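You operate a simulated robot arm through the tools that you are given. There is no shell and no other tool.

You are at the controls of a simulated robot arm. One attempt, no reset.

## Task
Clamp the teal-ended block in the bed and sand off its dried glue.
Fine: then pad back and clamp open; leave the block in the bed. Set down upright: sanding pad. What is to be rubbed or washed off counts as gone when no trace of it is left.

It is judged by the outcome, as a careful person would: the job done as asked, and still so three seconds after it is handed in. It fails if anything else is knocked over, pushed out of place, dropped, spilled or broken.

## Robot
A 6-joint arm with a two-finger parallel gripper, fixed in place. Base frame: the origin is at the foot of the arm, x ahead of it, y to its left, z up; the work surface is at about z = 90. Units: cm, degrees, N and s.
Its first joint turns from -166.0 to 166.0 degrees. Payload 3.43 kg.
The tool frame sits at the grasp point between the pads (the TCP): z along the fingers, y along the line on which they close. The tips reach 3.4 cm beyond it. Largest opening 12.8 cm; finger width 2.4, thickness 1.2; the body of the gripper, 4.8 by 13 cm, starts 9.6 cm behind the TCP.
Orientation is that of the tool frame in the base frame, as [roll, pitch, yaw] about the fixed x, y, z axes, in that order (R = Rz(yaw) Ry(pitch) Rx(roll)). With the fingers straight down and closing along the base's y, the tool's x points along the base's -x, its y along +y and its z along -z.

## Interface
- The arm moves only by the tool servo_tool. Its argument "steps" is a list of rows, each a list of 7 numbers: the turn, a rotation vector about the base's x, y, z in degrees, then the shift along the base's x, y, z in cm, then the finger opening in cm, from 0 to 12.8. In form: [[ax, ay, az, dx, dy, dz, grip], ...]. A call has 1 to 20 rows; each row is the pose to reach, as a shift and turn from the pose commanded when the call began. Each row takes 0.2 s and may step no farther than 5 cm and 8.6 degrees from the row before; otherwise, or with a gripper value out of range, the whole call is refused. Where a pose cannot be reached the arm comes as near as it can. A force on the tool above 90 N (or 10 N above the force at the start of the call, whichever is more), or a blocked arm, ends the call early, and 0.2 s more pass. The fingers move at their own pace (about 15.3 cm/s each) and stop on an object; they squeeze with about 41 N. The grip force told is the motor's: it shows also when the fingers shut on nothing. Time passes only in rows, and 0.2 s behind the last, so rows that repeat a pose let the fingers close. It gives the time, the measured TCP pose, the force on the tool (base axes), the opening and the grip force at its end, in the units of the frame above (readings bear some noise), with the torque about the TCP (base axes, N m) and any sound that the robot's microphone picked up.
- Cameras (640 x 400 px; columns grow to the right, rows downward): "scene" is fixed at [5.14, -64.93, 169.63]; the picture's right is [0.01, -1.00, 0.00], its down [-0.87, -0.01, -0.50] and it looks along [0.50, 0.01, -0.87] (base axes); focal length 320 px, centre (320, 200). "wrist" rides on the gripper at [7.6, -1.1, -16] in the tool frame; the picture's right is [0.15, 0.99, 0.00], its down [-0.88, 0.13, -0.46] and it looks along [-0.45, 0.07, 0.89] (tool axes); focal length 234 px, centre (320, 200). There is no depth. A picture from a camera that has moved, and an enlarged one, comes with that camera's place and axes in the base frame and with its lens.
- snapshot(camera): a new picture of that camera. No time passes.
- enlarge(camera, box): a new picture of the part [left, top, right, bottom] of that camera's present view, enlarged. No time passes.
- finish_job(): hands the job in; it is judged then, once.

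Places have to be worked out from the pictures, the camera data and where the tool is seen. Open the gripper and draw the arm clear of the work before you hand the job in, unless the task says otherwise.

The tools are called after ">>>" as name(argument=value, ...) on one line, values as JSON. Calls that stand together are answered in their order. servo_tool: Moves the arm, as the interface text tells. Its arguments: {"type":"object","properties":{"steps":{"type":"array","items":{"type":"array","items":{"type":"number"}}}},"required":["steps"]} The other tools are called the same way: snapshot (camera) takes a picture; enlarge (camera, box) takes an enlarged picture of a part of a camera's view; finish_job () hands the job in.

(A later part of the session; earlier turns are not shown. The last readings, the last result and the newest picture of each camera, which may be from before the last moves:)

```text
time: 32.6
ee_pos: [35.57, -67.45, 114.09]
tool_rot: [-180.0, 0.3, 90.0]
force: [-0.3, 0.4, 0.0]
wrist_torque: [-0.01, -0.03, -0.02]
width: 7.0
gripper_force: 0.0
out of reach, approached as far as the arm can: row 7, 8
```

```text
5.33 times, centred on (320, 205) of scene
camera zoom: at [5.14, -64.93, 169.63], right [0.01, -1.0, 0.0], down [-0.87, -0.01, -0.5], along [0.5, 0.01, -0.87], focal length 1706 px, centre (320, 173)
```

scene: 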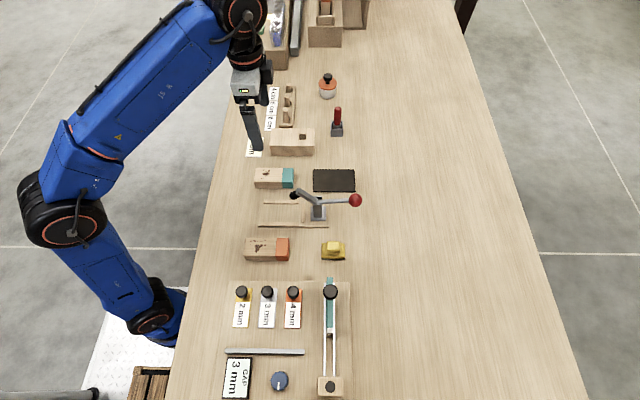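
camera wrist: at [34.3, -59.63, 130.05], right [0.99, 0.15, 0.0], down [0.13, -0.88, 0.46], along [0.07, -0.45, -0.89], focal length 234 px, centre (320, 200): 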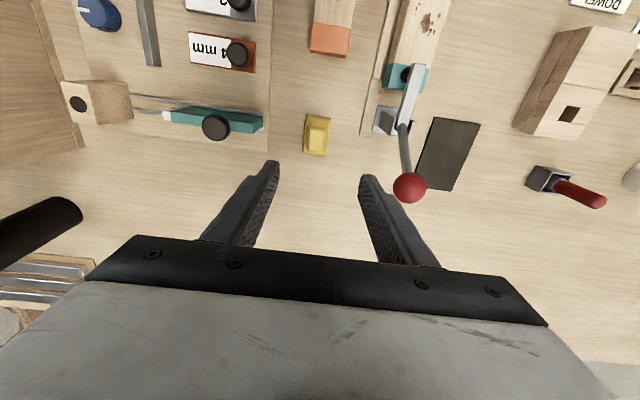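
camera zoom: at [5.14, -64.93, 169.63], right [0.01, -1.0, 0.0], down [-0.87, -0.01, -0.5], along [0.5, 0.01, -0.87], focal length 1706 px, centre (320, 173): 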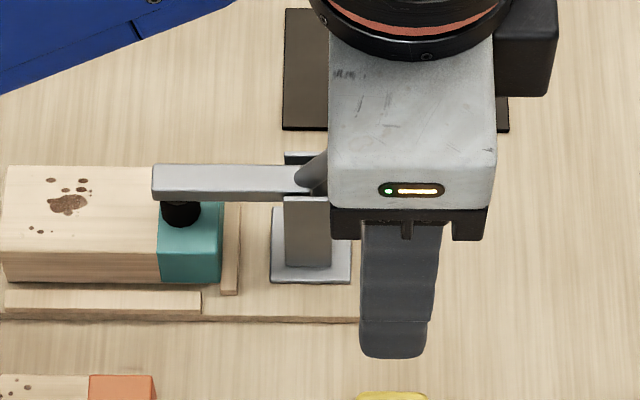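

The clamp stays closed. The sanding pad lies at about (35.2, -67.6), its knob roughly 2.5 × 3.6 cm. I check it in the wrist view before descending.

>>> enlarge(camera="wrist", box=[270, 90, 370, 170])

>>> servo_tool(steps=[[0, 0, 0, -0.2, -0.1, -3, 6], [0, 0, 0, -0.3, -0.15, -7, 6], [0, 0, 0, -0.3, -0.15, -11, 6], [0, 0, 0, -0.3, -0.15, -13, 6], [0, 0, 0, -0.3, -0.15, -13, 6]])

>>> snapshot(camera="wrist")

>>> enlarge(camera="scene", box=[290, 190, 370, 270])

```text
5.00 times, centred on (320, 130) of wrist
camera zoom: at [34.3, -59.63, 130.05], right [0.99, 0.15, 0.0], down [0.13, -0.88, 0.46], along [0.07, -0.45, -0.89], focal length 1171 px, centre (320, 550)
```

zoom: 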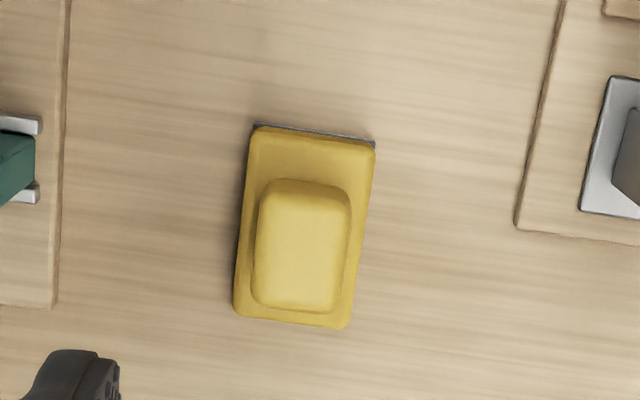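

```text
time: 33.8
ee_pos: [35.26, -67.48, 101.11]
tool_rot: [180.0, 0.0, 90.0]
force: [0.2, 0.0, -0.9]
wrist_torque: [0.0, -0.01, -0.01]
width: 6.03
gripper_force: 0.0
```

```text
taken
camera wrist: at [34.09, -59.87, 117.06], right [0.99, 0.15, 0.0], down [0.13, -0.88, 0.46], along [0.07, -0.45, -0.89], focal length 234 px, centre (320, 200)
```

wrist: 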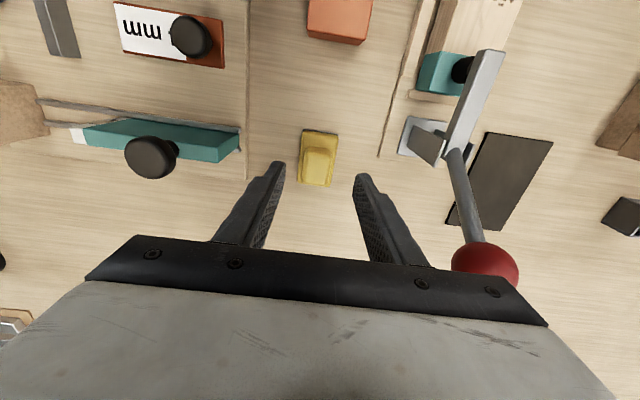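

```text
5.00 times, centred on (330, 230) of scene
camera zoom: at [5.14, -64.93, 169.63], right [0.01, -1.0, 0.0], down [-0.87, -0.01, -0.5], along [0.5, 0.01, -0.87], focal length 1600 px, centre (270, 50)
```

zoom: 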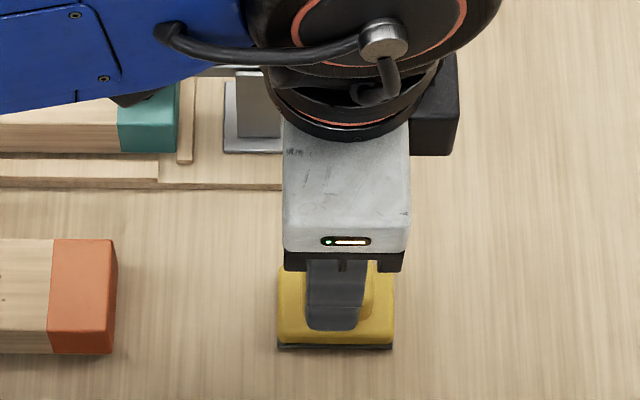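

The pad is centred between the fingers at about (35.1, -67.6). I go down to z≈95.7 with the tips just above its base and close.

>>> servo_tool(steps=[[0, 0, 0, -0.15, -0.1, -2.5, 6], [0, 0, 0, -0.15, -0.1, -4.5, 6], [0, 0, 0, -0.15, -0.1, -5.3, 6], [0, 0, 0, -0.15, -0.1, -5.3, 6]])

>>> enlarge(camera="wrist", box=[240, 120, 400, 220])

>>> enlarge(camera="scene", box=[290, 210, 370, 270])

```text
time: 34.8
ee_pos: [35.1, -67.53, 95.86]
tool_rot: [-180.0, 0.0, 90.0]
force: [0.2, 0.2, -0.1]
wrist_torque: [-0.03, 0.02, -0.02]
width: 6.0
gripper_force: 0.1
```

```text
4.00 times, centred on (320, 170) of wrist
camera zoom: at [33.92, -59.9, 111.74], right [0.99, 0.15, 0.0], down [0.13, -0.88, 0.46], along [0.07, -0.45, -0.89], focal length 937 px, centre (320, 320)
```

zoom: 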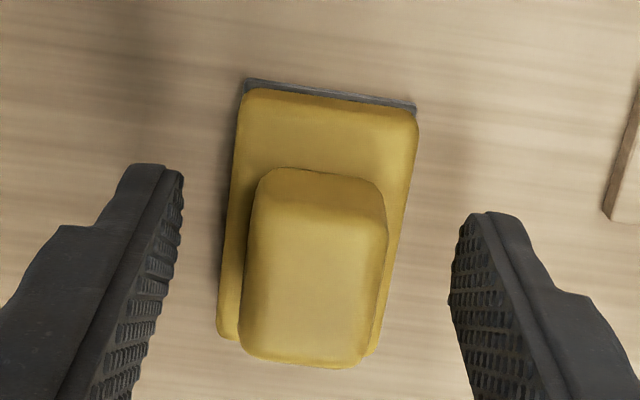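

```text
6.67 times, centred on (330, 240) of scene
camera zoom: at [5.14, -64.93, 169.63], right [0.01, -1.0, 0.0], down [-0.87, -0.01, -0.5], along [0.5, 0.01, -0.87], focal length 2133 px, centre (253, -67)
```

zoom: 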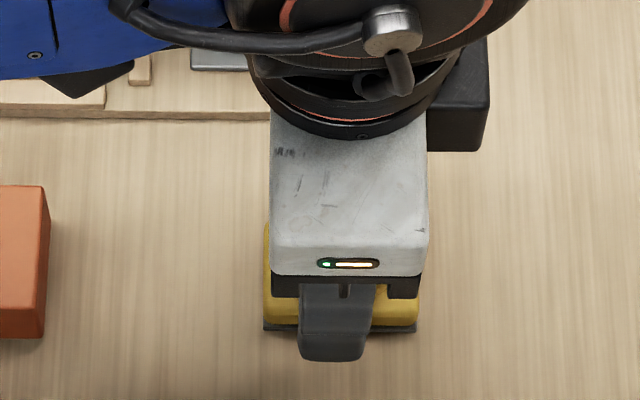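

Centred on the knob, I close the fingers at (35.1, -67.53, 95.86), which I record as the home position, and then lift slightly to check the hold.

>>> servo_tool(steps=[[0, 0, 0, 0, 0, 0, 4], [0, 0, 0, 0, 0, 0, 2.5], [0, 0, 0, 0, 0, 0, 1.5], [0, 0, 0, 0, 0, 0, 1.5]])

>>> servo_tool(steps=[[0, 0, 0, 0, 0, 1, 1.5], [0, 0, 0, 0, 0, 3, 1.5], [0, 0, 0, 0, 0, 6, 1.5], [0, 0, 0, 0, 0, 6, 1.5]])

>>> enlarge(camera="scene", box=[290, 190, 370, 270])

>>> snapshot(camera="wrist")

```text
time: 35.8
ee_pos: [35.18, -67.48, 95.62]
tool_rot: [-179.9, 0.0, 90.1]
force: [-0.5, 0.3, 0.6]
wrist_torque: [-0.01, 0.0, -0.05]
width: 2.69
gripper_force: 41.0
```

```text
time: 36.8
ee_pos: [35.21, -67.45, 101.76]
tool_rot: [-179.9, 0.0, 89.9]
force: [-0.7, 0.2, -0.6]
wrist_torque: [0.01, 0.0, -0.02]
width: 2.71
gripper_force: 41.4
```

```text
5.00 times, centred on (330, 230) of scene
camera zoom: at [5.14, -64.93, 169.63], right [0.01, -1.0, 0.0], down [-0.87, -0.01, -0.5], along [0.5, 0.01, -0.87], focal length 1600 px, centre (270, 50)
```

zoom: 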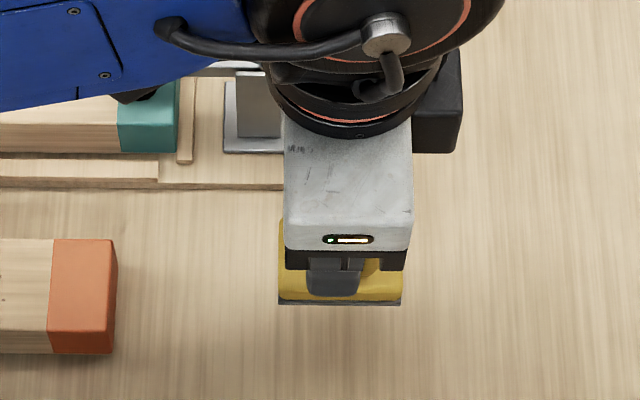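

```text
taken
camera wrist: at [33.88, -59.93, 117.74], right [0.99, 0.15, 0.0], down [0.13, -0.88, 0.46], along [0.07, -0.45, -0.89], focal length 234 px, centre (320, 200)
```

wrist: 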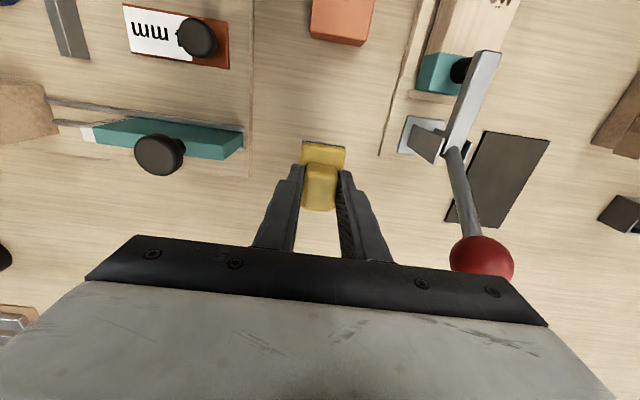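

The pad is held and level; its sole is 5.75 cm below the TCP. The glue lies at y -49.4 to -52.8 and x 44.8 to 48.3. I route around the clamp, +y first and then +x, to hover over the block.

>>> servo_tool(steps=[[0, 0, 0, 0, 0, 2.5, 1.5], [0, 0, 0, 0, 0.5, 4.7, 1.5], [0, 0, 0, 0, 4, 4.7, 1.5], [0, 0, 0, 0, 8, 4.7, 1.5], [0, 0, 0, 0, 12, 4.7, 1.5], [0, 0, 0, 1, 16, 4.7, 1.5], [0, 0, 0, 4, 17, 4.7, 1.5], [0, 0, 0, 8, 17, 4.7, 1.5], [0, 0, 0, 10.6, 16.6, 4.7, 1.5], [0, 0, 0, 10.6, 16.6, 4.7, 1.5]])

>>> enlarge(camera="scene", box=[240, 160, 360, 240])

>>> snapshot(camera="wrist")

```text
time: 39.0
ee_pos: [45.79, -51.0, 106.47]
tool_rot: [-180.0, 0.1, 90.0]
force: [0.4, 0.6, -1.5]
wrist_torque: [-0.01, -0.03, 0.02]
width: 2.69
gripper_force: 40.8
```

```text
5.00 times, centred on (300, 200) of scene
camera zoom: at [5.14, -64.93, 169.63], right [0.01, -1.0, 0.0], down [-0.87, -0.01, -0.5], along [0.5, 0.01, -0.87], focal length 1600 px, centre (420, 200)
```

zoom: 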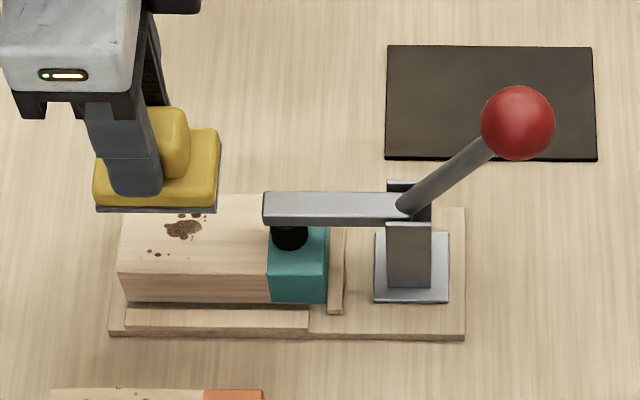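

```text
taken
camera wrist: at [44.53, -43.35, 122.42], right [0.99, 0.15, 0.0], down [0.13, -0.88, 0.46], along [0.07, -0.45, -0.89], focal length 234 px, centre (320, 200)
```

wrist: 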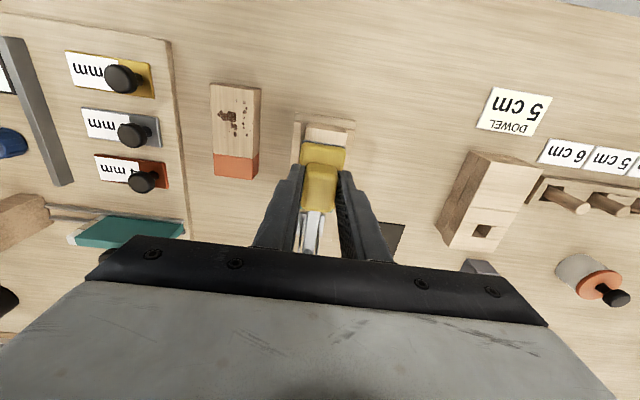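

Hovering over the block. I lower to just above contact and then creep down, watching the force.

>>> servo_tool(steps=[[0, 0, 0, 0, 0, -3, 1.5], [0, 0, 0, 0, 0, -5, 1.5], [0, 0, 0, 0, 0, -5.9, 1.5], [0, 0, 0, 0, 0, -5.9, 1.5]])

>>> servo_tool(steps=[[0, 0, 0, 0, 0, -0.1, 1.5], [0, 0, 0, 0, 0, -0.2, 1.5], [0, 0, 0, 0, 0, -0.3, 1.5], [0, 0, 0, 0, 0, -0.4, 1.5]])

```text
time: 40.0
ee_pos: [45.7, -51.02, 100.61]
tool_rot: [180.0, 0.0, 90.0]
force: [0.0, -0.7, -1.1]
wrist_torque: [0.04, 0.0, -0.04]
width: 2.7
gripper_force: 40.5
```

```text
time: 41.0
ee_pos: [45.73, -50.86, 100.21]
tool_rot: [-179.9, 0.0, 90.0]
force: [0.3, -1.2, -1.2]
wrist_torque: [0.02, 0.0, 0.03]
width: 2.72
gripper_force: 40.8
```

No contact yet at 100.2. I creep further down.

>>> servo_tool(steps=[[0, 0, 0, 0, 0, -0.1, 1.5], [0, 0, 0, 0, 0, -0.2, 1.5], [0, 0, 0, 0, 0, -0.2, 1.5]])

```text
time: 41.8
ee_pos: [45.74, -51.03, 100.17]
tool_rot: [179.9, 0.1, 90.1]
force: [3.1, -1.9, 29.7]
wrist_torque: [0.03, -0.15, 0.03]
width: 2.68
gripper_force: 41.2
```

Contact with about 30 N. I ease slightly and rub in strokes along y at this x.

>>> servo_tool(steps=[[0, 0, 0, 0, 0.6, 0.05, 1.5], [0, 0, 0, 0, 1.2, 0.05, 1.5], [0, 0, 0, 0, 0.6, 0.05, 1.5], [0, 0, 0, 0, 0, 0.05, 1.5], [0, 0, 0, 0, -0.6, 0.05, 1.5], [0, 0, 0, 0, -1.2, 0.05, 1.5], [0, 0, 0, 0, -0.6, 0.05, 1.5], [0, 0, 0, 0, 0, 0.05, 1.5], [0, 0, 0, 0, 0.6, 0.05, 1.5], [0, 0, 0, 0, 1.2, 0.05, 1.5], [0, 0, 0, 0, 0.6, 0.05, 1.5], [0, 0, 0, 0, 0, 0.05, 1.5], [0, 0, 0, 0, -0.6, 0.05, 1.5], [0, 0, 0, 0, -1.2, 0.05, 1.5], [0, 0, 0, 0, -0.6, 0.05, 1.5], [0, 0, 0, 0, 0, 0.05, 1.5]])

>>> enlarge(camera="scene", box=[240, 160, 360, 240])

```text
time: 45.2
ee_pos: [45.66, -50.96, 100.13]
tool_rot: [-180.0, 0.0, 90.1]
force: [0.9, -2.6, 9.6]
wrist_torque: [-0.12, 0.03, 0.0]
width: 2.67
gripper_force: 41.0
```

```text
5.00 times, centred on (300, 200) of scene
camera zoom: at [5.14, -64.93, 169.63], right [0.01, -1.0, 0.0], down [-0.87, -0.01, -0.5], along [0.5, 0.01, -0.87], focal length 1600 px, centre (420, 200)
```

zoom: 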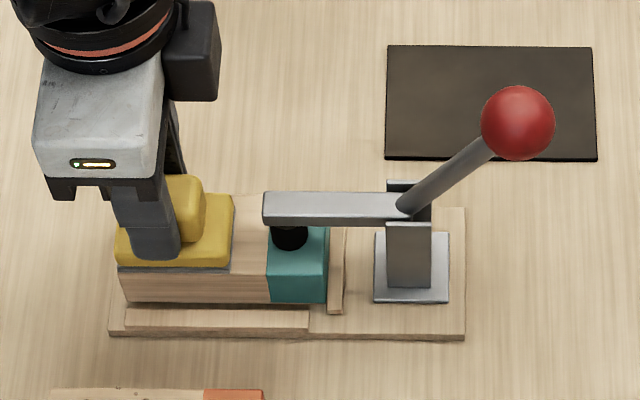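

The block stays firm in the clamp. I shift to x≈47.1 with a little more pressure and rub again.

>>> servo_tool(steps=[[0, 0, 0, 0.7, 0, -0.03, 1.5], [0, 0, 0, 1.4, 0, -0.03, 1.5], [0, 0, 0, 1.4, 0.6, -0.03, 1.5], [0, 0, 0, 1.4, 1.2, -0.03, 1.5], [0, 0, 0, 1.4, 0.6, -0.03, 1.5], [0, 0, 0, 1.4, 0, -0.03, 1.5], [0, 0, 0, 1.4, -0.6, -0.03, 1.5], [0, 0, 0, 1.4, -1.2, -0.03, 1.5], [0, 0, 0, 1.4, -0.6, -0.03, 1.5], [0, 0, 0, 1.4, 0, -0.03, 1.5], [0, 0, 0, 1.4, 0.6, -0.03, 1.5], [0, 0, 0, 1.4, 1.2, -0.03, 1.5], [0, 0, 0, 1.4, 0.6, -0.03, 1.5], [0, 0, 0, 1.4, 0, -0.03, 1.5], [0, 0, 0, 1.4, -0.6, -0.03, 1.5], [0, 0, 0, 1.4, -1.2, -0.03, 1.5], [0, 0, 0, 1.4, -0.6, -0.03, 1.5], [0, 0, 0, 1.4, 0, -0.03, 1.5]])

>>> servo_tool(steps=[[0, 0, 0, 0, 0, 1.5, 1.5], [0, 0, 0, 0, 1, 4, 1.5], [0, 0, 0, 3, 2, 6, 1.5], [0, 0, 0, 7, 2, 6, 1.5], [0, 0, 0, 7, 2, 6, 1.5]])

>>> enlarge(camera="scene", box=[240, 180, 320, 230])

>>> snapshot(camera="wrist")

```text
time: 49.0
ee_pos: [47.18, -51.09, 100.06]
tool_rot: [180.0, 0.0, 89.9]
force: [0.1, -3.4, 10.0]
wrist_torque: [-0.11, 0.07, 0.02]
width: 2.73
gripper_force: 41.1
```

```text
time: 50.2
ee_pos: [54.23, -48.99, 106.09]
tool_rot: [-180.0, 0.0, 89.9]
force: [0.2, 0.2, -0.1]
wrist_torque: [-0.01, 0.03, 0.01]
width: 2.68
gripper_force: 40.3
```

```text
8.00 times, centred on (280, 205) of scene
camera zoom: at [5.14, -64.93, 169.63], right [0.01, -1.0, 0.0], down [-0.87, -0.01, -0.5], along [0.5, 0.01, -0.87], focal length 2560 px, centre (640, 160)
```

zoom: 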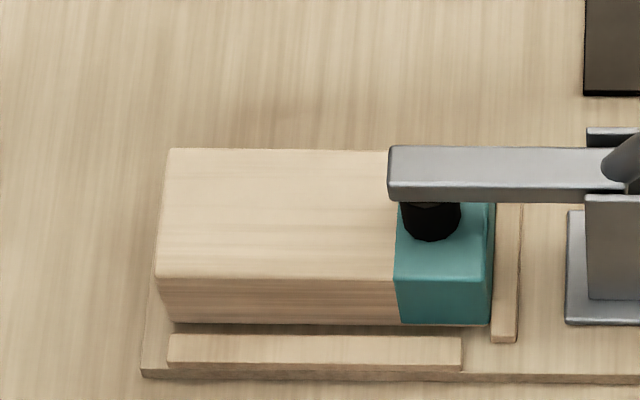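

```text
taken
camera wrist: at [53.01, -41.25, 122.03], right [0.99, 0.15, 0.0], down [0.13, -0.88, 0.46], along [0.07, -0.45, -0.89], focal length 234 px, centre (320, 200)
```

wrist: 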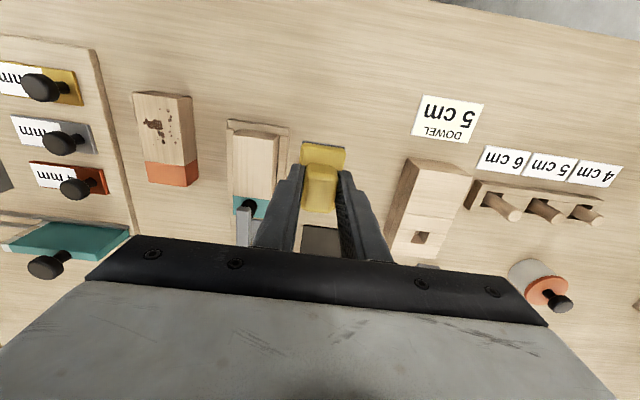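

The top looks clean. I zoom in further to look for faint traces.

>>> enlarge(camera="scene", box=[256, 196, 296, 222])

>>> enlarge(camera="wrist", box=[220, 115, 300, 165])

>>> enlarge(camera="wrist", box=[220, 150, 300, 230])

```text
15.38 times, centred on (276, 209) of scene
camera zoom: at [5.14, -64.93, 169.63], right [0.01, -1.0, 0.0], down [-0.87, -0.01, -0.5], along [0.5, 0.01, -0.87], focal length 4922 px, centre (997, 62)
```

zoom: 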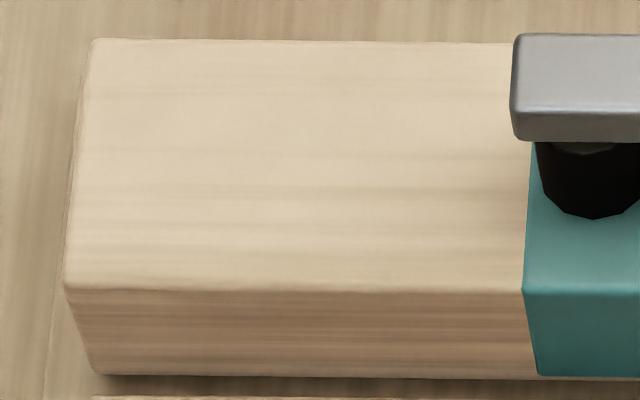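

```text
8.00 times, centred on (260, 140) of wrist
camera zoom: at [53.01, -41.25, 122.03], right [0.99, 0.15, 0.0], down [0.13, -0.88, 0.46], along [0.07, -0.45, -0.89], focal length 1873 px, centre (800, 680)
```

zoom: 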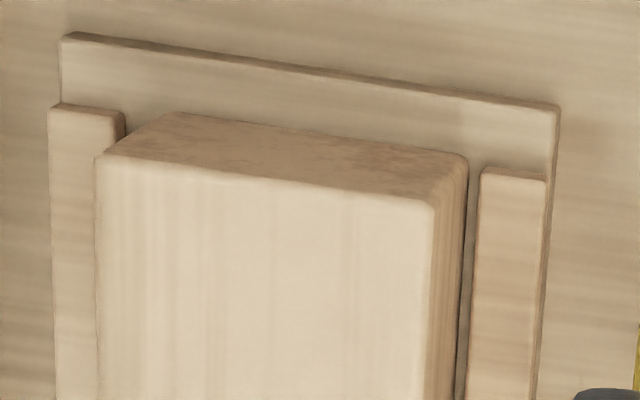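

```text
5.00 times, centred on (260, 190) of wrist
camera zoom: at [53.01, -41.25, 122.03], right [0.99, 0.15, 0.0], down [0.13, -0.88, 0.46], along [0.07, -0.45, -0.89], focal length 1171 px, centre (620, 250)
```

zoom: 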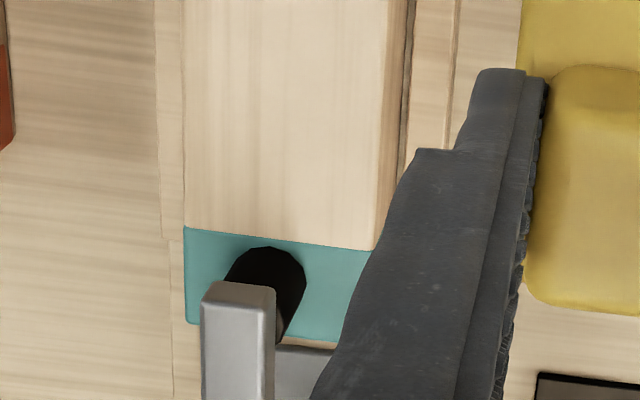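

Clean in both views. For safety I do one more light pass down the middle, overlapping both earlier tracks, before putting the pad back.

>>> servo_tool(steps=[[0, 0, 0, -4, -2, 0, 1.5], [0, 0, 0, -7.8, -2, 0, 1.5], [0, 0, 0, -7.8, -2, -3, 1.5], [0, 0, 0, -7.8, -2, -5.5, 1.5], [0, 0, 0, -7.8, -2, -6.03, 1.5], [0, 0, 0, -7.8, -1.4, -6.03, 1.5], [0, 0, 0, -7.8, -0.8, -6.03, 1.5], [0, 0, 0, -7.8, -1.4, -6.03, 1.5], [0, 0, 0, -7.8, -2, -6.03, 1.5], [0, 0, 0, -7.8, -2.6, -6.03, 1.5], [0, 0, 0, -7.8, -3.2, -6.03, 1.5], [0, 0, 0, -7.8, -2.6, -6.03, 1.5], [0, 0, 0, -7.8, -2, -6.03, 1.5], [0, 0, 0, -7.8, -1.4, -6.03, 1.5], [0, 0, 0, -7.8, -0.8, -6.03, 1.5], [0, 0, 0, -7.8, -1.4, -6.03, 1.5], [0, 0, 0, -7.8, -2, -6.03, 1.5]])

```text
time: 53.8
ee_pos: [46.24, -50.93, 99.9]
tool_rot: [-179.9, 0.0, 90.1]
force: [0.5, 7.8, 20.7]
wrist_torque: [0.71, 0.03, -0.06]
width: 2.7
gripper_force: 41.0
```

Done at 20 N. I lift and carry the pad back by the same way: -x first, then -y to above its home.

>>> servo_tool(steps=[[0, 0, 0, 0, 0, 2, 1.5], [0, 0, 0, 0, 0.5, 6.5, 1.5], [0, 0, 0, -4, 0.5, 6.5, 1.5], [0, 0, 0, -8, 0.3, 6.5, 1.5], [0, 0, 0, -11.05, -1, 6.5, 1.5], [0, 0, 0, -11.05, -5, 6.5, 1.5], [0, 0, 0, -11.05, -9, 6.5, 1.5], [0, 0, 0, -11.05, -13, 6.5, 1.5], [0, 0, 0, -11.05, -16.5, 6.5, 1.5], [0, 0, 0, -11.05, -16.5, 6.5, 1.5]])

>>> enlarge(camera="scene", box=[240, 180, 360, 260])

>>> enlarge(camera="scene", box=[256, 196, 296, 222])

```text
time: 56.0
ee_pos: [35.28, -67.42, 106.58]
tool_rot: [-179.9, 0.0, 90.0]
force: [0.0, 0.9, -0.8]
wrist_torque: [-0.01, 0.03, -0.01]
width: 2.72
gripper_force: 41.0
```

```text
5.00 times, centred on (300, 220) of scene
camera zoom: at [5.14, -64.93, 169.63], right [0.01, -1.0, 0.0], down [-0.87, -0.01, -0.5], along [0.5, 0.01, -0.87], focal length 1600 px, centre (420, 100)
```

zoom: 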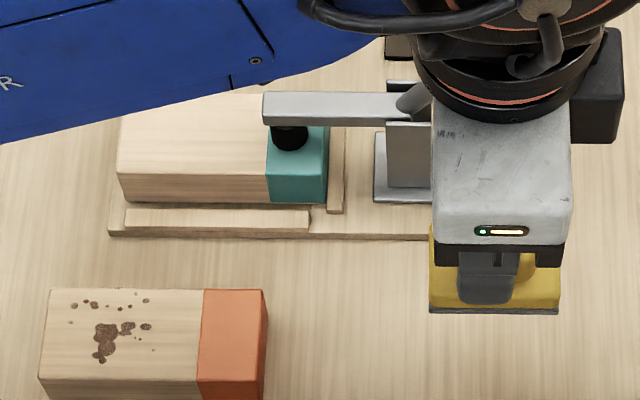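

```text
15.38 times, centred on (276, 209) of scene
camera zoom: at [5.14, -64.93, 169.63], right [0.01, -1.0, 0.0], down [-0.87, -0.01, -0.5], along [0.5, 0.01, -0.87], focal length 4922 px, centre (997, 62)
```

zoom: 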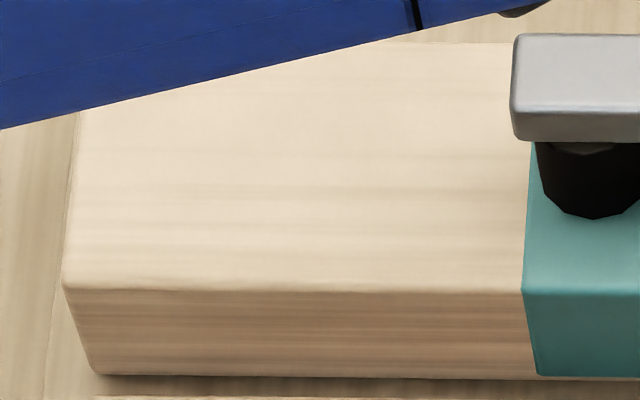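

The pad hangs level over its home spot. I lower to just above the table and then creep to contact.

>>> servo_tool(steps=[[0, 0, 0, -0.08, -0.07, -4, 1.5], [0, 0, 0, -0.08, -0.07, -8, 1.5], [0, 0, 0, -0.08, -0.07, -10, 1.5], [0, 0, 0, -0.08, -0.07, -10.5, 1.5], [0, 0, 0, -0.08, -0.07, -10.5, 1.5]])

>>> servo_tool(steps=[[0, 0, 0, 0, 0, -0.08, 1.5], [0, 0, 0, 0, 0, -0.16, 1.5], [0, 0, 0, 0, 0, -0.22, 1.5], [0, 0, 0, 0, 0, -0.22, 1.5]])

```text
time: 57.2
ee_pos: [35.17, -67.64, 95.98]
tool_rot: [180.0, 0.0, 90.1]
force: [0.1, 0.2, -1.4]
wrist_torque: [-0.05, -0.02, -0.02]
width: 2.69
gripper_force: 40.8
```

```text
time: 58.2
ee_pos: [35.16, -67.58, 95.88]
tool_rot: [-180.0, 0.0, 90.0]
force: [0.1, -0.7, 0.7]
wrist_torque: [-0.01, 0.01, -0.01]
width: 2.7
gripper_force: 41.2
```

Near first touch (0.7 N). One more small step to confirm contact.

>>> servo_tool(steps=[[0, 0, 0, 0, 0, -0.05, 1.5], [0, 0, 0, 0, 0, -0.1, 1.5], [0, 0, 0, 0, 0, -0.1, 1.5]])

```text
time: 59.0
ee_pos: [35.17, -67.48, 95.67]
tool_rot: [179.9, 0.1, 90.0]
force: [0.1, -1.3, -0.7]
wrist_torque: [-0.01, -0.03, 0.02]
width: 2.7
gripper_force: 41.4
```

>>> servo_tool(steps=[[0, 0, 0, 0, 0, -0.05, 1.5], [0, 0, 0, 0, 0, -0.1, 1.5], [0, 0, 0, 0, 0, -0.1, 1.5]])

```text
time: 59.8
ee_pos: [35.19, -67.52, 95.62]
tool_rot: [180.0, 0.2, 89.9]
force: [1.0, -1.9, 8.9]
wrist_torque: [0.11, -0.04, -0.02]
width: 2.7
gripper_force: 41.0
```

The pad is on the table with 8.9 N of contact at z 95.6. I open slowly and rise straight up.

>>> servo_tool(steps=[[0, 0, 0, 0, 0, 0.04, 1.5], [0, 0, 0, 0, 0, 0.04, 3.5], [0, 0, 0, 0, 0, 0.04, 6], [0, 0, 0, 0, 0, 0.04, 6], [0, 0, 0, 0, 0, 3, 6], [0, 0, 0, 0, 0, 7, 6], [0, 0, 0, 0, 0, 11, 6], [0, 0, 0, 0, 0, 15, 6], [0, 0, 0, 0, 0.5, 18, 6], [0, 0, 0, 0, 0.5, 18, 6]])

>>> enlarge(camera="scene", box=[290, 220, 370, 270])

>>> snapshot(camera="wrist")

```text
time: 62.0
ee_pos: [35.24, -67.07, 113.57]
tool_rot: [-179.9, -0.1, 90.1]
force: [-0.5, 0.0, 0.5]
wrist_torque: [0.01, -0.01, 0.01]
width: 5.99
gripper_force: 0.1
```

```text
8.00 times, centred on (330, 245) of scene
camera zoom: at [5.14, -64.93, 169.63], right [0.01, -1.0, 0.0], down [-0.87, -0.01, -0.5], along [0.5, 0.01, -0.87], focal length 2560 px, centre (240, -160)
```

zoom: 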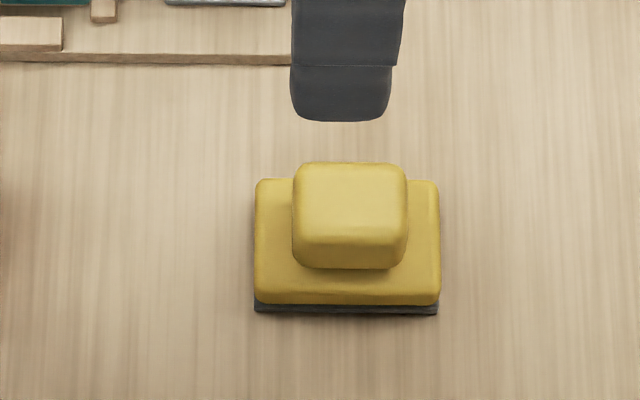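

```text
taken
camera wrist: at [33.98, -59.5, 129.52], right [0.99, 0.15, 0.0], down [0.13, -0.88, 0.46], along [0.07, -0.45, -0.89], focal length 234 px, centre (320, 200)
```

wrist: 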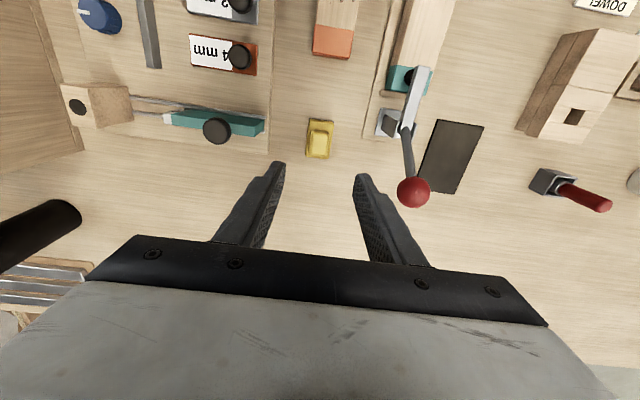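

The pad stands upright within about 2 mm of its original spot. Next I go to open the clamp: I approach the ball at (45.95, -68.8, 106.2) with the tool tilted 30° so it can turn with the handle.

>>> servo_tool(steps=[[-7.5, 0, 0, 1, 2, 2, 7], [-15, 0, 0, 4.5, 4, 3, 7], [-22.5, 0, 0, 8, 4, 2.5, 7], [-30, 0, 0, 10.7, 3.3, 1.4, 7], [-30, 0, 0, 10.7, 3.3, 1.4, 7]])

>>> snapshot(camera="wrist")

>>> enlarge(camera="scene", box=[260, 140, 420, 240])

```text
time: 63.2
ee_pos: [46.02, -63.8, 114.93]
tool_rot: [-179.9, 30.1, 90.1]
force: [-0.1, -0.1, 1.4]
wrist_torque: [-0.01, 0.01, 0.01]
width: 7.01
gripper_force: 0.1
```

```text
taken
camera wrist: at [44.73, -49.09, 124.95], right [0.99, 0.13, -0.07], down [0.13, -0.53, 0.84], along [0.07, -0.84, -0.54], focal length 234 px, centre (320, 200)
```

wrist: 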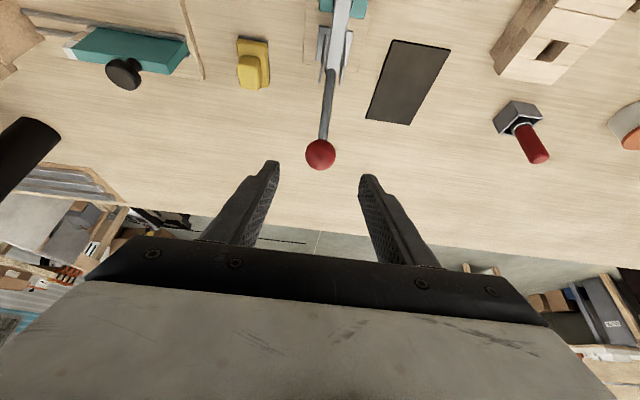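

```text
4.00 times, centred on (340, 190) of scene
camera zoom: at [5.14, -64.93, 169.63], right [0.01, -1.0, 0.0], down [-0.87, -0.01, -0.5], along [0.5, 0.01, -0.87], focal length 1280 px, centre (240, 240)
```

zoom: 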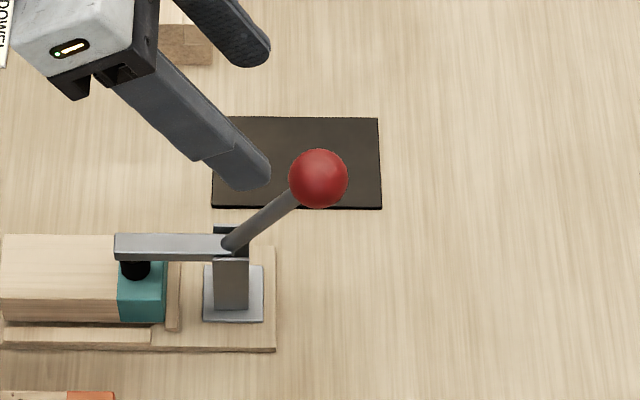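

The ball is aligned with the tool axis and centred. I advance along the axis and close.

>>> servo_tool(steps=[[0, 0, 0, 0, -2, -3.46, 7], [0, 0, 0, 0, -4, -6.93, 7], [0, 0, 0, 0, -5, -8.75, 7], [0, 0, 0, 0, -5, -8.75, 7], [0, 0, 0, 0, -5, -8.75, 4.5], [0, 0, 0, 0, -5, -8.75, 2.5], [0, 0, 0, 0, -5, -8.75, 2.5]])

>>> snapshot(camera="wrist")

>>> enlarge(camera="scene", box=[260, 140, 420, 240])

```text
time: 64.8
ee_pos: [45.98, -68.77, 106.2]
tool_rot: [-180.0, 30.1, 90.1]
force: [16.3, -2.9, 1.9]
wrist_torque: [-0.15, -0.19, 0.11]
width: 3.56
gripper_force: 44.4
```

```text
taken
camera wrist: at [44.79, -54.14, 116.27], right [0.99, 0.13, -0.07], down [0.13, -0.53, 0.83], along [0.07, -0.84, -0.55], focal length 234 px, centre (320, 200)
```

wrist: 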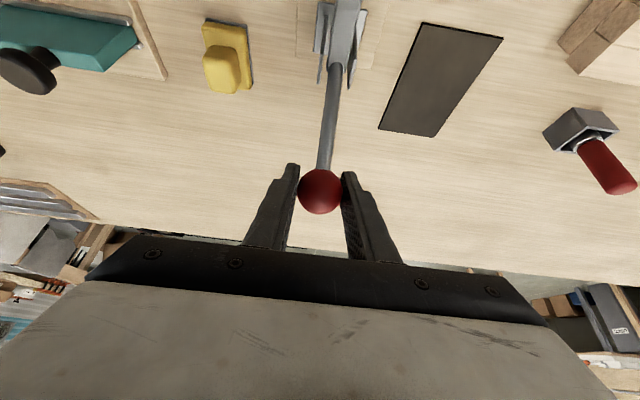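

```text
4.00 times, centred on (340, 190) of scene
camera zoom: at [5.14, -64.93, 169.63], right [0.01, -1.0, 0.0], down [-0.87, -0.01, -0.5], along [0.5, 0.01, -0.87], focal length 1280 px, centre (240, 240)
```

zoom: 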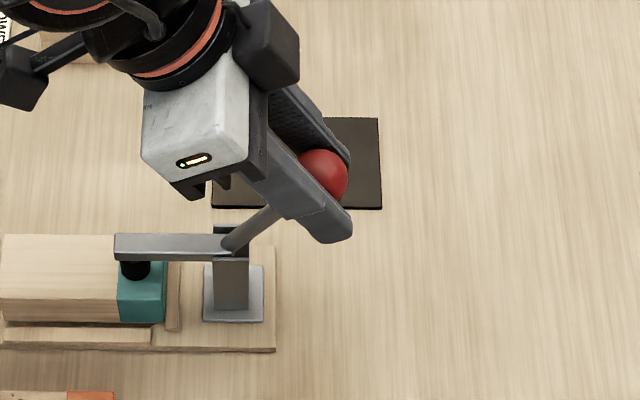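

Gripped. I open the clamp along the reverse arc, turning the tool with the handle, 15° first.

>>> servo_tool(steps=[[2.5, 0, 0, 0.08, -0.34, -0.25, 2.5], [5, 0, 0, 0.08, -0.69, -0.5, 2.5], [7.5, 0, 0, 0.08, -1.01, -0.77, 2.5], [10, 0, 0, 0.08, -1.33, -1.05, 2.5], [12.5, 0, 0, 0.08, -1.62, -1.34, 2.5], [15, 0, 0, 0.08, -1.91, -1.65, 2.5], [15, 0, 0, 0.08, -1.91, -1.65, 2.5]])

>>> enlarge(camera="scene", box=[260, 140, 420, 240])

```text
time: 66.4
ee_pos: [45.99, -70.66, 104.57]
tool_rot: [-179.9, 15.0, 90.0]
force: [14.0, -19.3, 19.2]
wrist_torque: [-0.06, -0.17, 0.01]
width: 3.54
gripper_force: 45.0
```

```text
4.00 times, centred on (340, 190) of scene
camera zoom: at [5.14, -64.93, 169.63], right [0.01, -1.0, 0.0], down [-0.87, -0.01, -0.5], along [0.5, 0.01, -0.87], focal length 1280 px, centre (240, 240)
```

zoom: 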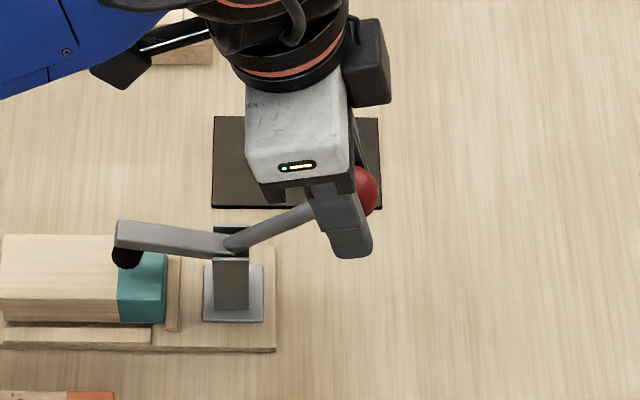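

The arm is lifting off. The load is radial, so I correct outward slightly and continue another 15°.

>>> servo_tool(steps=[[2.5, 0, 0, 0.06, -0.37, -0.25, 2.5], [5, 0, 0, 0.06, -0.64, -0.57, 2.5], [7.5, 0, 0, 0.06, -0.88, -0.91, 2.5], [10, 0, 0, 0.06, -1.12, -1.26, 2.5], [12.5, 0, 0, 0.06, -1.33, -1.63, 2.5], [15, 0, 0, 0.06, -1.54, -2.02, 2.5], [15, 0, 0, 0.06, -1.54, -2.02, 2.5]])

>>> enlarge(camera="scene", box=[260, 140, 420, 240])

```text
time: 68.0
ee_pos: [46.03, -72.34, 102.53]
tool_rot: [-179.8, -0.1, 90.0]
force: [-2.9, -4.5, -4.7]
wrist_torque: [-0.58, 0.12, -0.01]
width: 3.53
gripper_force: 44.8
```

```text
4.00 times, centred on (340, 190) of scene
camera zoom: at [5.14, -64.93, 169.63], right [0.01, -1.0, 0.0], down [-0.87, -0.01, -0.5], along [0.5, 0.01, -0.87], focal length 1280 px, centre (240, 240)
```

zoom: 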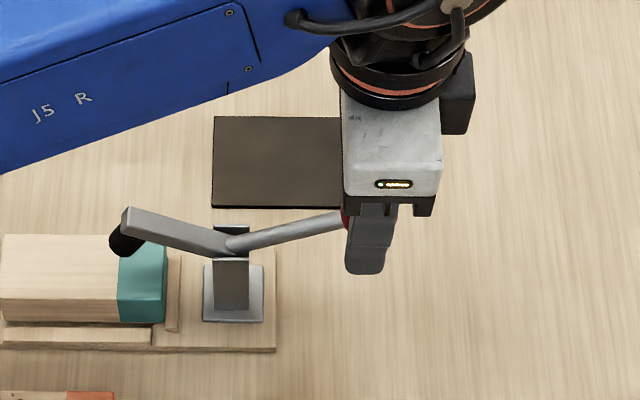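

Halfway open with tiny forces. I carry the ball down the rest of the arc to its original place with the tool staying vertical.

>>> servo_tool(steps=[[0, 0, 0, 0, -0.18, -0.38, 2.5], [0, 0, 0, 0, -0.33, -0.77, 2.5], [0, 0, 0, 0, -0.48, -1.16, 2.5], [0, 0, 0, 0, -0.6, -1.56, 2.5], [0, 0, 0, 0, -0.7, -1.97, 2.5], [0, 0, 0, 0, -0.8, -2.38, 2.5], [0, 0, 0, 0, -0.85, -2.8, 2.5], [0, 0, 0, 0, -0.9, -3.21, 2.5], [0, 0, 0, 0, -0.9, -3.4, 2.5], [0, 0, 0, 0, -0.9, -3.4, 2.5]])

>>> enlarge(camera="scene", box=[260, 140, 420, 240])

>>> snapshot(camera="wrist")

```text
time: 70.2
ee_pos: [46.02, -73.17, 99.24]
tool_rot: [179.9, 0.0, 90.0]
force: [-9.9, -4.8, 11.8]
wrist_torque: [1.1, -0.01, 0.01]
width: 3.54
gripper_force: 45.0
```

```text
4.00 times, centred on (340, 190) of scene
camera zoom: at [5.14, -64.93, 169.63], right [0.01, -1.0, 0.0], down [-0.87, -0.01, -0.5], along [0.5, 0.01, -0.87], focal length 1280 px, centre (240, 240)
```

zoom: 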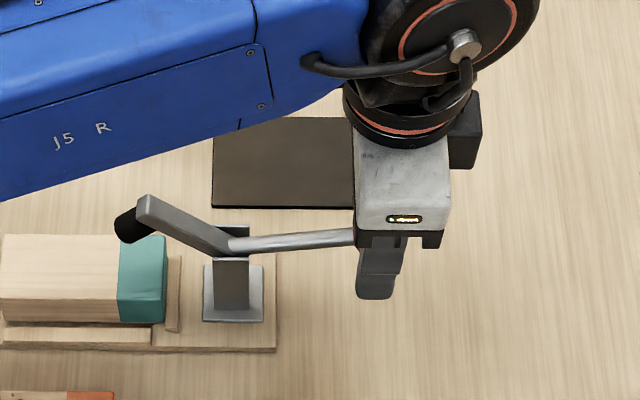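

```text
taken
camera wrist: at [44.82, -65.48, 115.13], right [0.99, 0.15, 0.0], down [0.13, -0.88, 0.46], along [0.07, -0.45, -0.89], focal length 234 px, centre (320, 200)
```

wrist: 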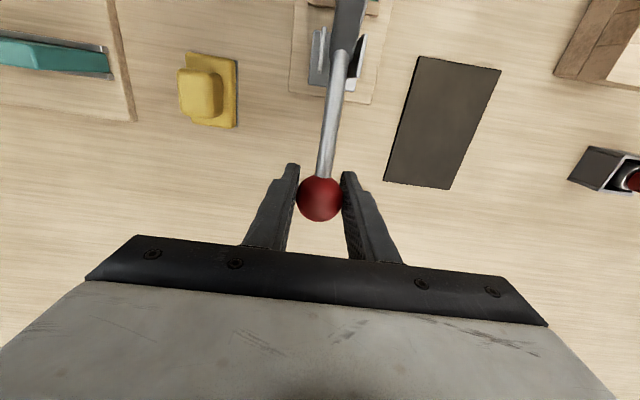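

The clamp is nearly back at its starting angle, about 2° short. I press the ball down a further 5 mm.

>>> servo_tool(steps=[[0, 0, 0, 0, 0, -0.25, 2.5], [0, 0, 0, 0, 0, -0.5, 2.5], [0, 0, 0, 0, 0, -0.5, 2.5]])

>>> servo_tool(steps=[[0, 0, 0, 0, 0, 0, 4.5], [0, 0, 0, 0, 0, 0, 7], [0, 0, 0, 0, 0, 0, 7]])

>>> enlarge(camera="scene", box=[260, 140, 420, 240])

```text
time: 71.0
ee_pos: [45.97, -73.18, 98.52]
tool_rot: [180.0, 0.0, 90.0]
force: [-9.7, -11.0, 12.6]
wrist_torque: [1.06, -0.08, -0.02]
width: 3.55
gripper_force: 45.5
```

```text
time: 71.8
ee_pos: [46.06, -73.13, 98.69]
tool_rot: [180.0, 0.0, 90.1]
force: [0.2, 0.2, -0.5]
wrist_torque: [-0.02, 0.0, 0.0]
width: 7.02
gripper_force: 0.0
```

```text
4.00 times, centred on (340, 190) of scene
camera zoom: at [5.14, -64.93, 169.63], right [0.01, -1.0, 0.0], down [-0.87, -0.01, -0.5], along [0.5, 0.01, -0.87], focal length 1280 px, centre (240, 240)
```

zoom: 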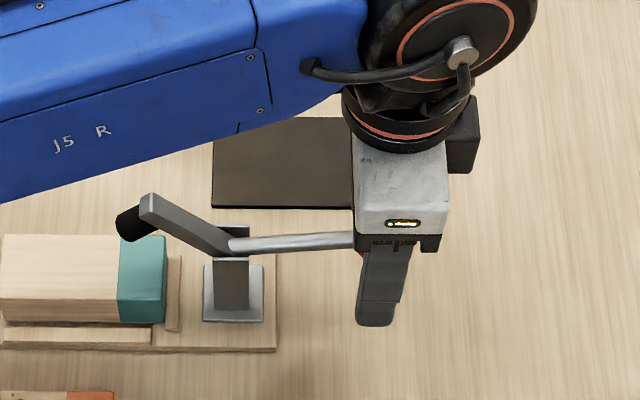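

Released; the clamp is open within a degree or two of the start. I rise and compare with the first picture.

>>> servo_tool(steps=[[0, 0, 0, 0, 0, 3, 7], [0, 0, 0, 0, 0, 6, 7], [0, 0, 0, 0, 0.5, 9, 7], [0, 0, 0, 0, 2.5, 11, 7], [0, 0, 0, 0, 2.5, 11, 7]])

>>> enlarge(camera="scene", box=[230, 150, 390, 250])

```text
time: 73.0
ee_pos: [46.01, -70.6, 109.65]
tool_rot: [180.0, -0.1, 90.1]
force: [0.7, 0.8, -1.2]
wrist_torque: [0.02, -0.01, 0.01]
width: 6.98
gripper_force: 0.1
```

```text
4.00 times, centred on (310, 200) of scene
camera zoom: at [5.14, -64.93, 169.63], right [0.01, -1.0, 0.0], down [-0.87, -0.01, -0.5], along [0.5, 0.01, -0.87], focal length 1280 px, centre (360, 200)
```

zoom: 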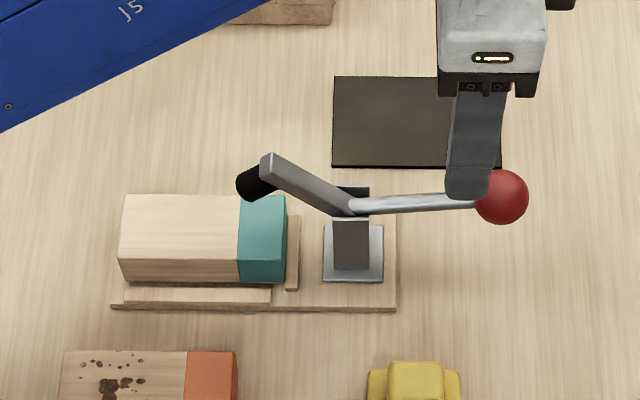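

The handle is about 2° short of its starting angle. I close the fingers and nudge the top of the ball down gently to the full open position.

>>> servo_tool(steps=[[0, 0, 0, 0, -1, 0, 3], [0, 0, 0, 0, -2.4, 0, 0], [0, 0, 0, 0, -2.4, -2, 0], [0, 0, 0, 0, -2.4, -4, 0], [0, 0, 0, 0, -2.4, -4.8, 0], [0, 0, 0, 0, -2.4, -4.8, 0]])

>>> servo_tool(steps=[[0, 0, 0, 0, 0, -0.15, 0], [0, 0, 0, 0, 0, -0.3, 0], [0, 0, 0, 0, 0, -0.45, 0], [0, 0, 0, 0, 0, -0.45, 0]])

>>> enlarge(camera="scene", box=[230, 150, 390, 250])

```text
time: 74.4
ee_pos: [46.15, -72.99, 104.83]
tool_rot: [180.0, -0.1, 90.0]
force: [1.1, 0.0, 0.9]
wrist_torque: [-0.03, 0.0, 0.0]
width: 0.0
gripper_force: 32.8
```

```text
time: 75.4
ee_pos: [46.14, -72.88, 104.49]
tool_rot: [-179.9, 0.0, 90.0]
force: [0.5, 0.1, -0.2]
wrist_torque: [0.02, 0.0, 0.02]
width: 0.01
gripper_force: 33.3
```

```text
4.00 times, centred on (310, 200) of scene
camera zoom: at [5.14, -64.93, 169.63], right [0.01, -1.0, 0.0], down [-0.87, -0.01, -0.5], along [0.5, 0.01, -0.87], focal length 1280 px, centre (360, 200)
```

zoom: 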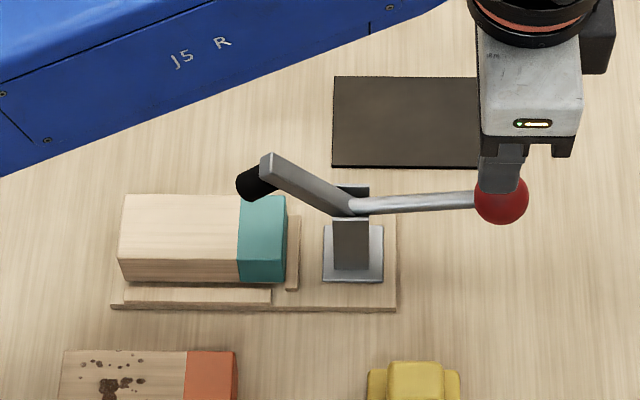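

Tips are just over the ball with no contact yet. I continue down in small steps.

>>> servo_tool(steps=[[0, 0, 0, 0, 0, -0.12, 0], [0, 0, 0, 0, 0, -0.24, 0], [0, 0, 0, 0, 0, -0.36, 0], [0, 0, 0, 0, 0, -0.36, 0]])

>>> enlarge(camera="scene", box=[230, 150, 390, 250])

```text
time: 76.4
ee_pos: [46.11, -73.05, 104.0]
tool_rot: [180.0, -0.1, 90.0]
force: [0.1, -0.4, -0.2]
wrist_torque: [0.02, 0.03, 0.0]
width: 0.0
gripper_force: 33.6
```

```text
4.00 times, centred on (310, 200) of scene
camera zoom: at [5.14, -64.93, 169.63], right [0.01, -1.0, 0.0], down [-0.87, -0.01, -0.5], along [0.5, 0.01, -0.87], focal length 1280 px, centre (360, 200)
```

zoom: 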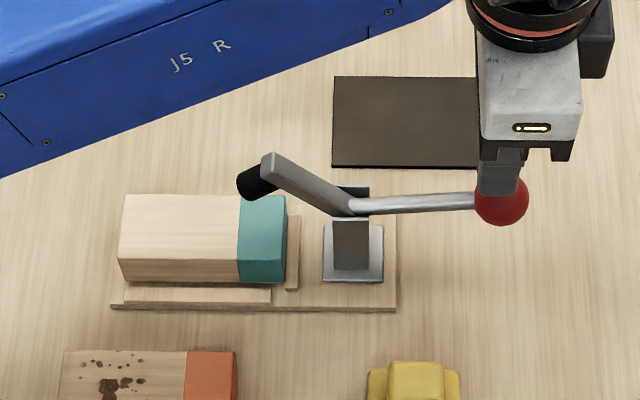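

The ball is practically at its original spot (502, 200). One more small nudge.

>>> servo_tool(steps=[[0, 0, 0, 0, 0, -0.12, 0], [0, 0, 0, 0, 0, -0.24, 0], [0, 0, 0, 0, 0, -0.36, 0], [0, 0, 0, 0, 0, -0.36, 0]])

>>> enlarge(camera="scene", box=[230, 150, 390, 250])

```text
time: 77.4
ee_pos: [46.09, -73.06, 103.79]
tool_rot: [180.0, -0.1, 90.0]
force: [0.4, -0.6, 0.4]
wrist_torque: [0.03, 0.0, 0.01]
width: 0.01
gripper_force: 32.8
```

```text
4.00 times, centred on (310, 200) of scene
camera zoom: at [5.14, -64.93, 169.63], right [0.01, -1.0, 0.0], down [-0.87, -0.01, -0.5], along [0.5, 0.01, -0.87], focal length 1280 px, centre (360, 200)
```

zoom: 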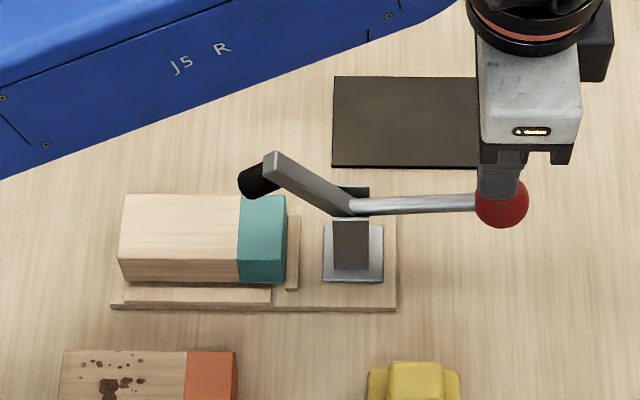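

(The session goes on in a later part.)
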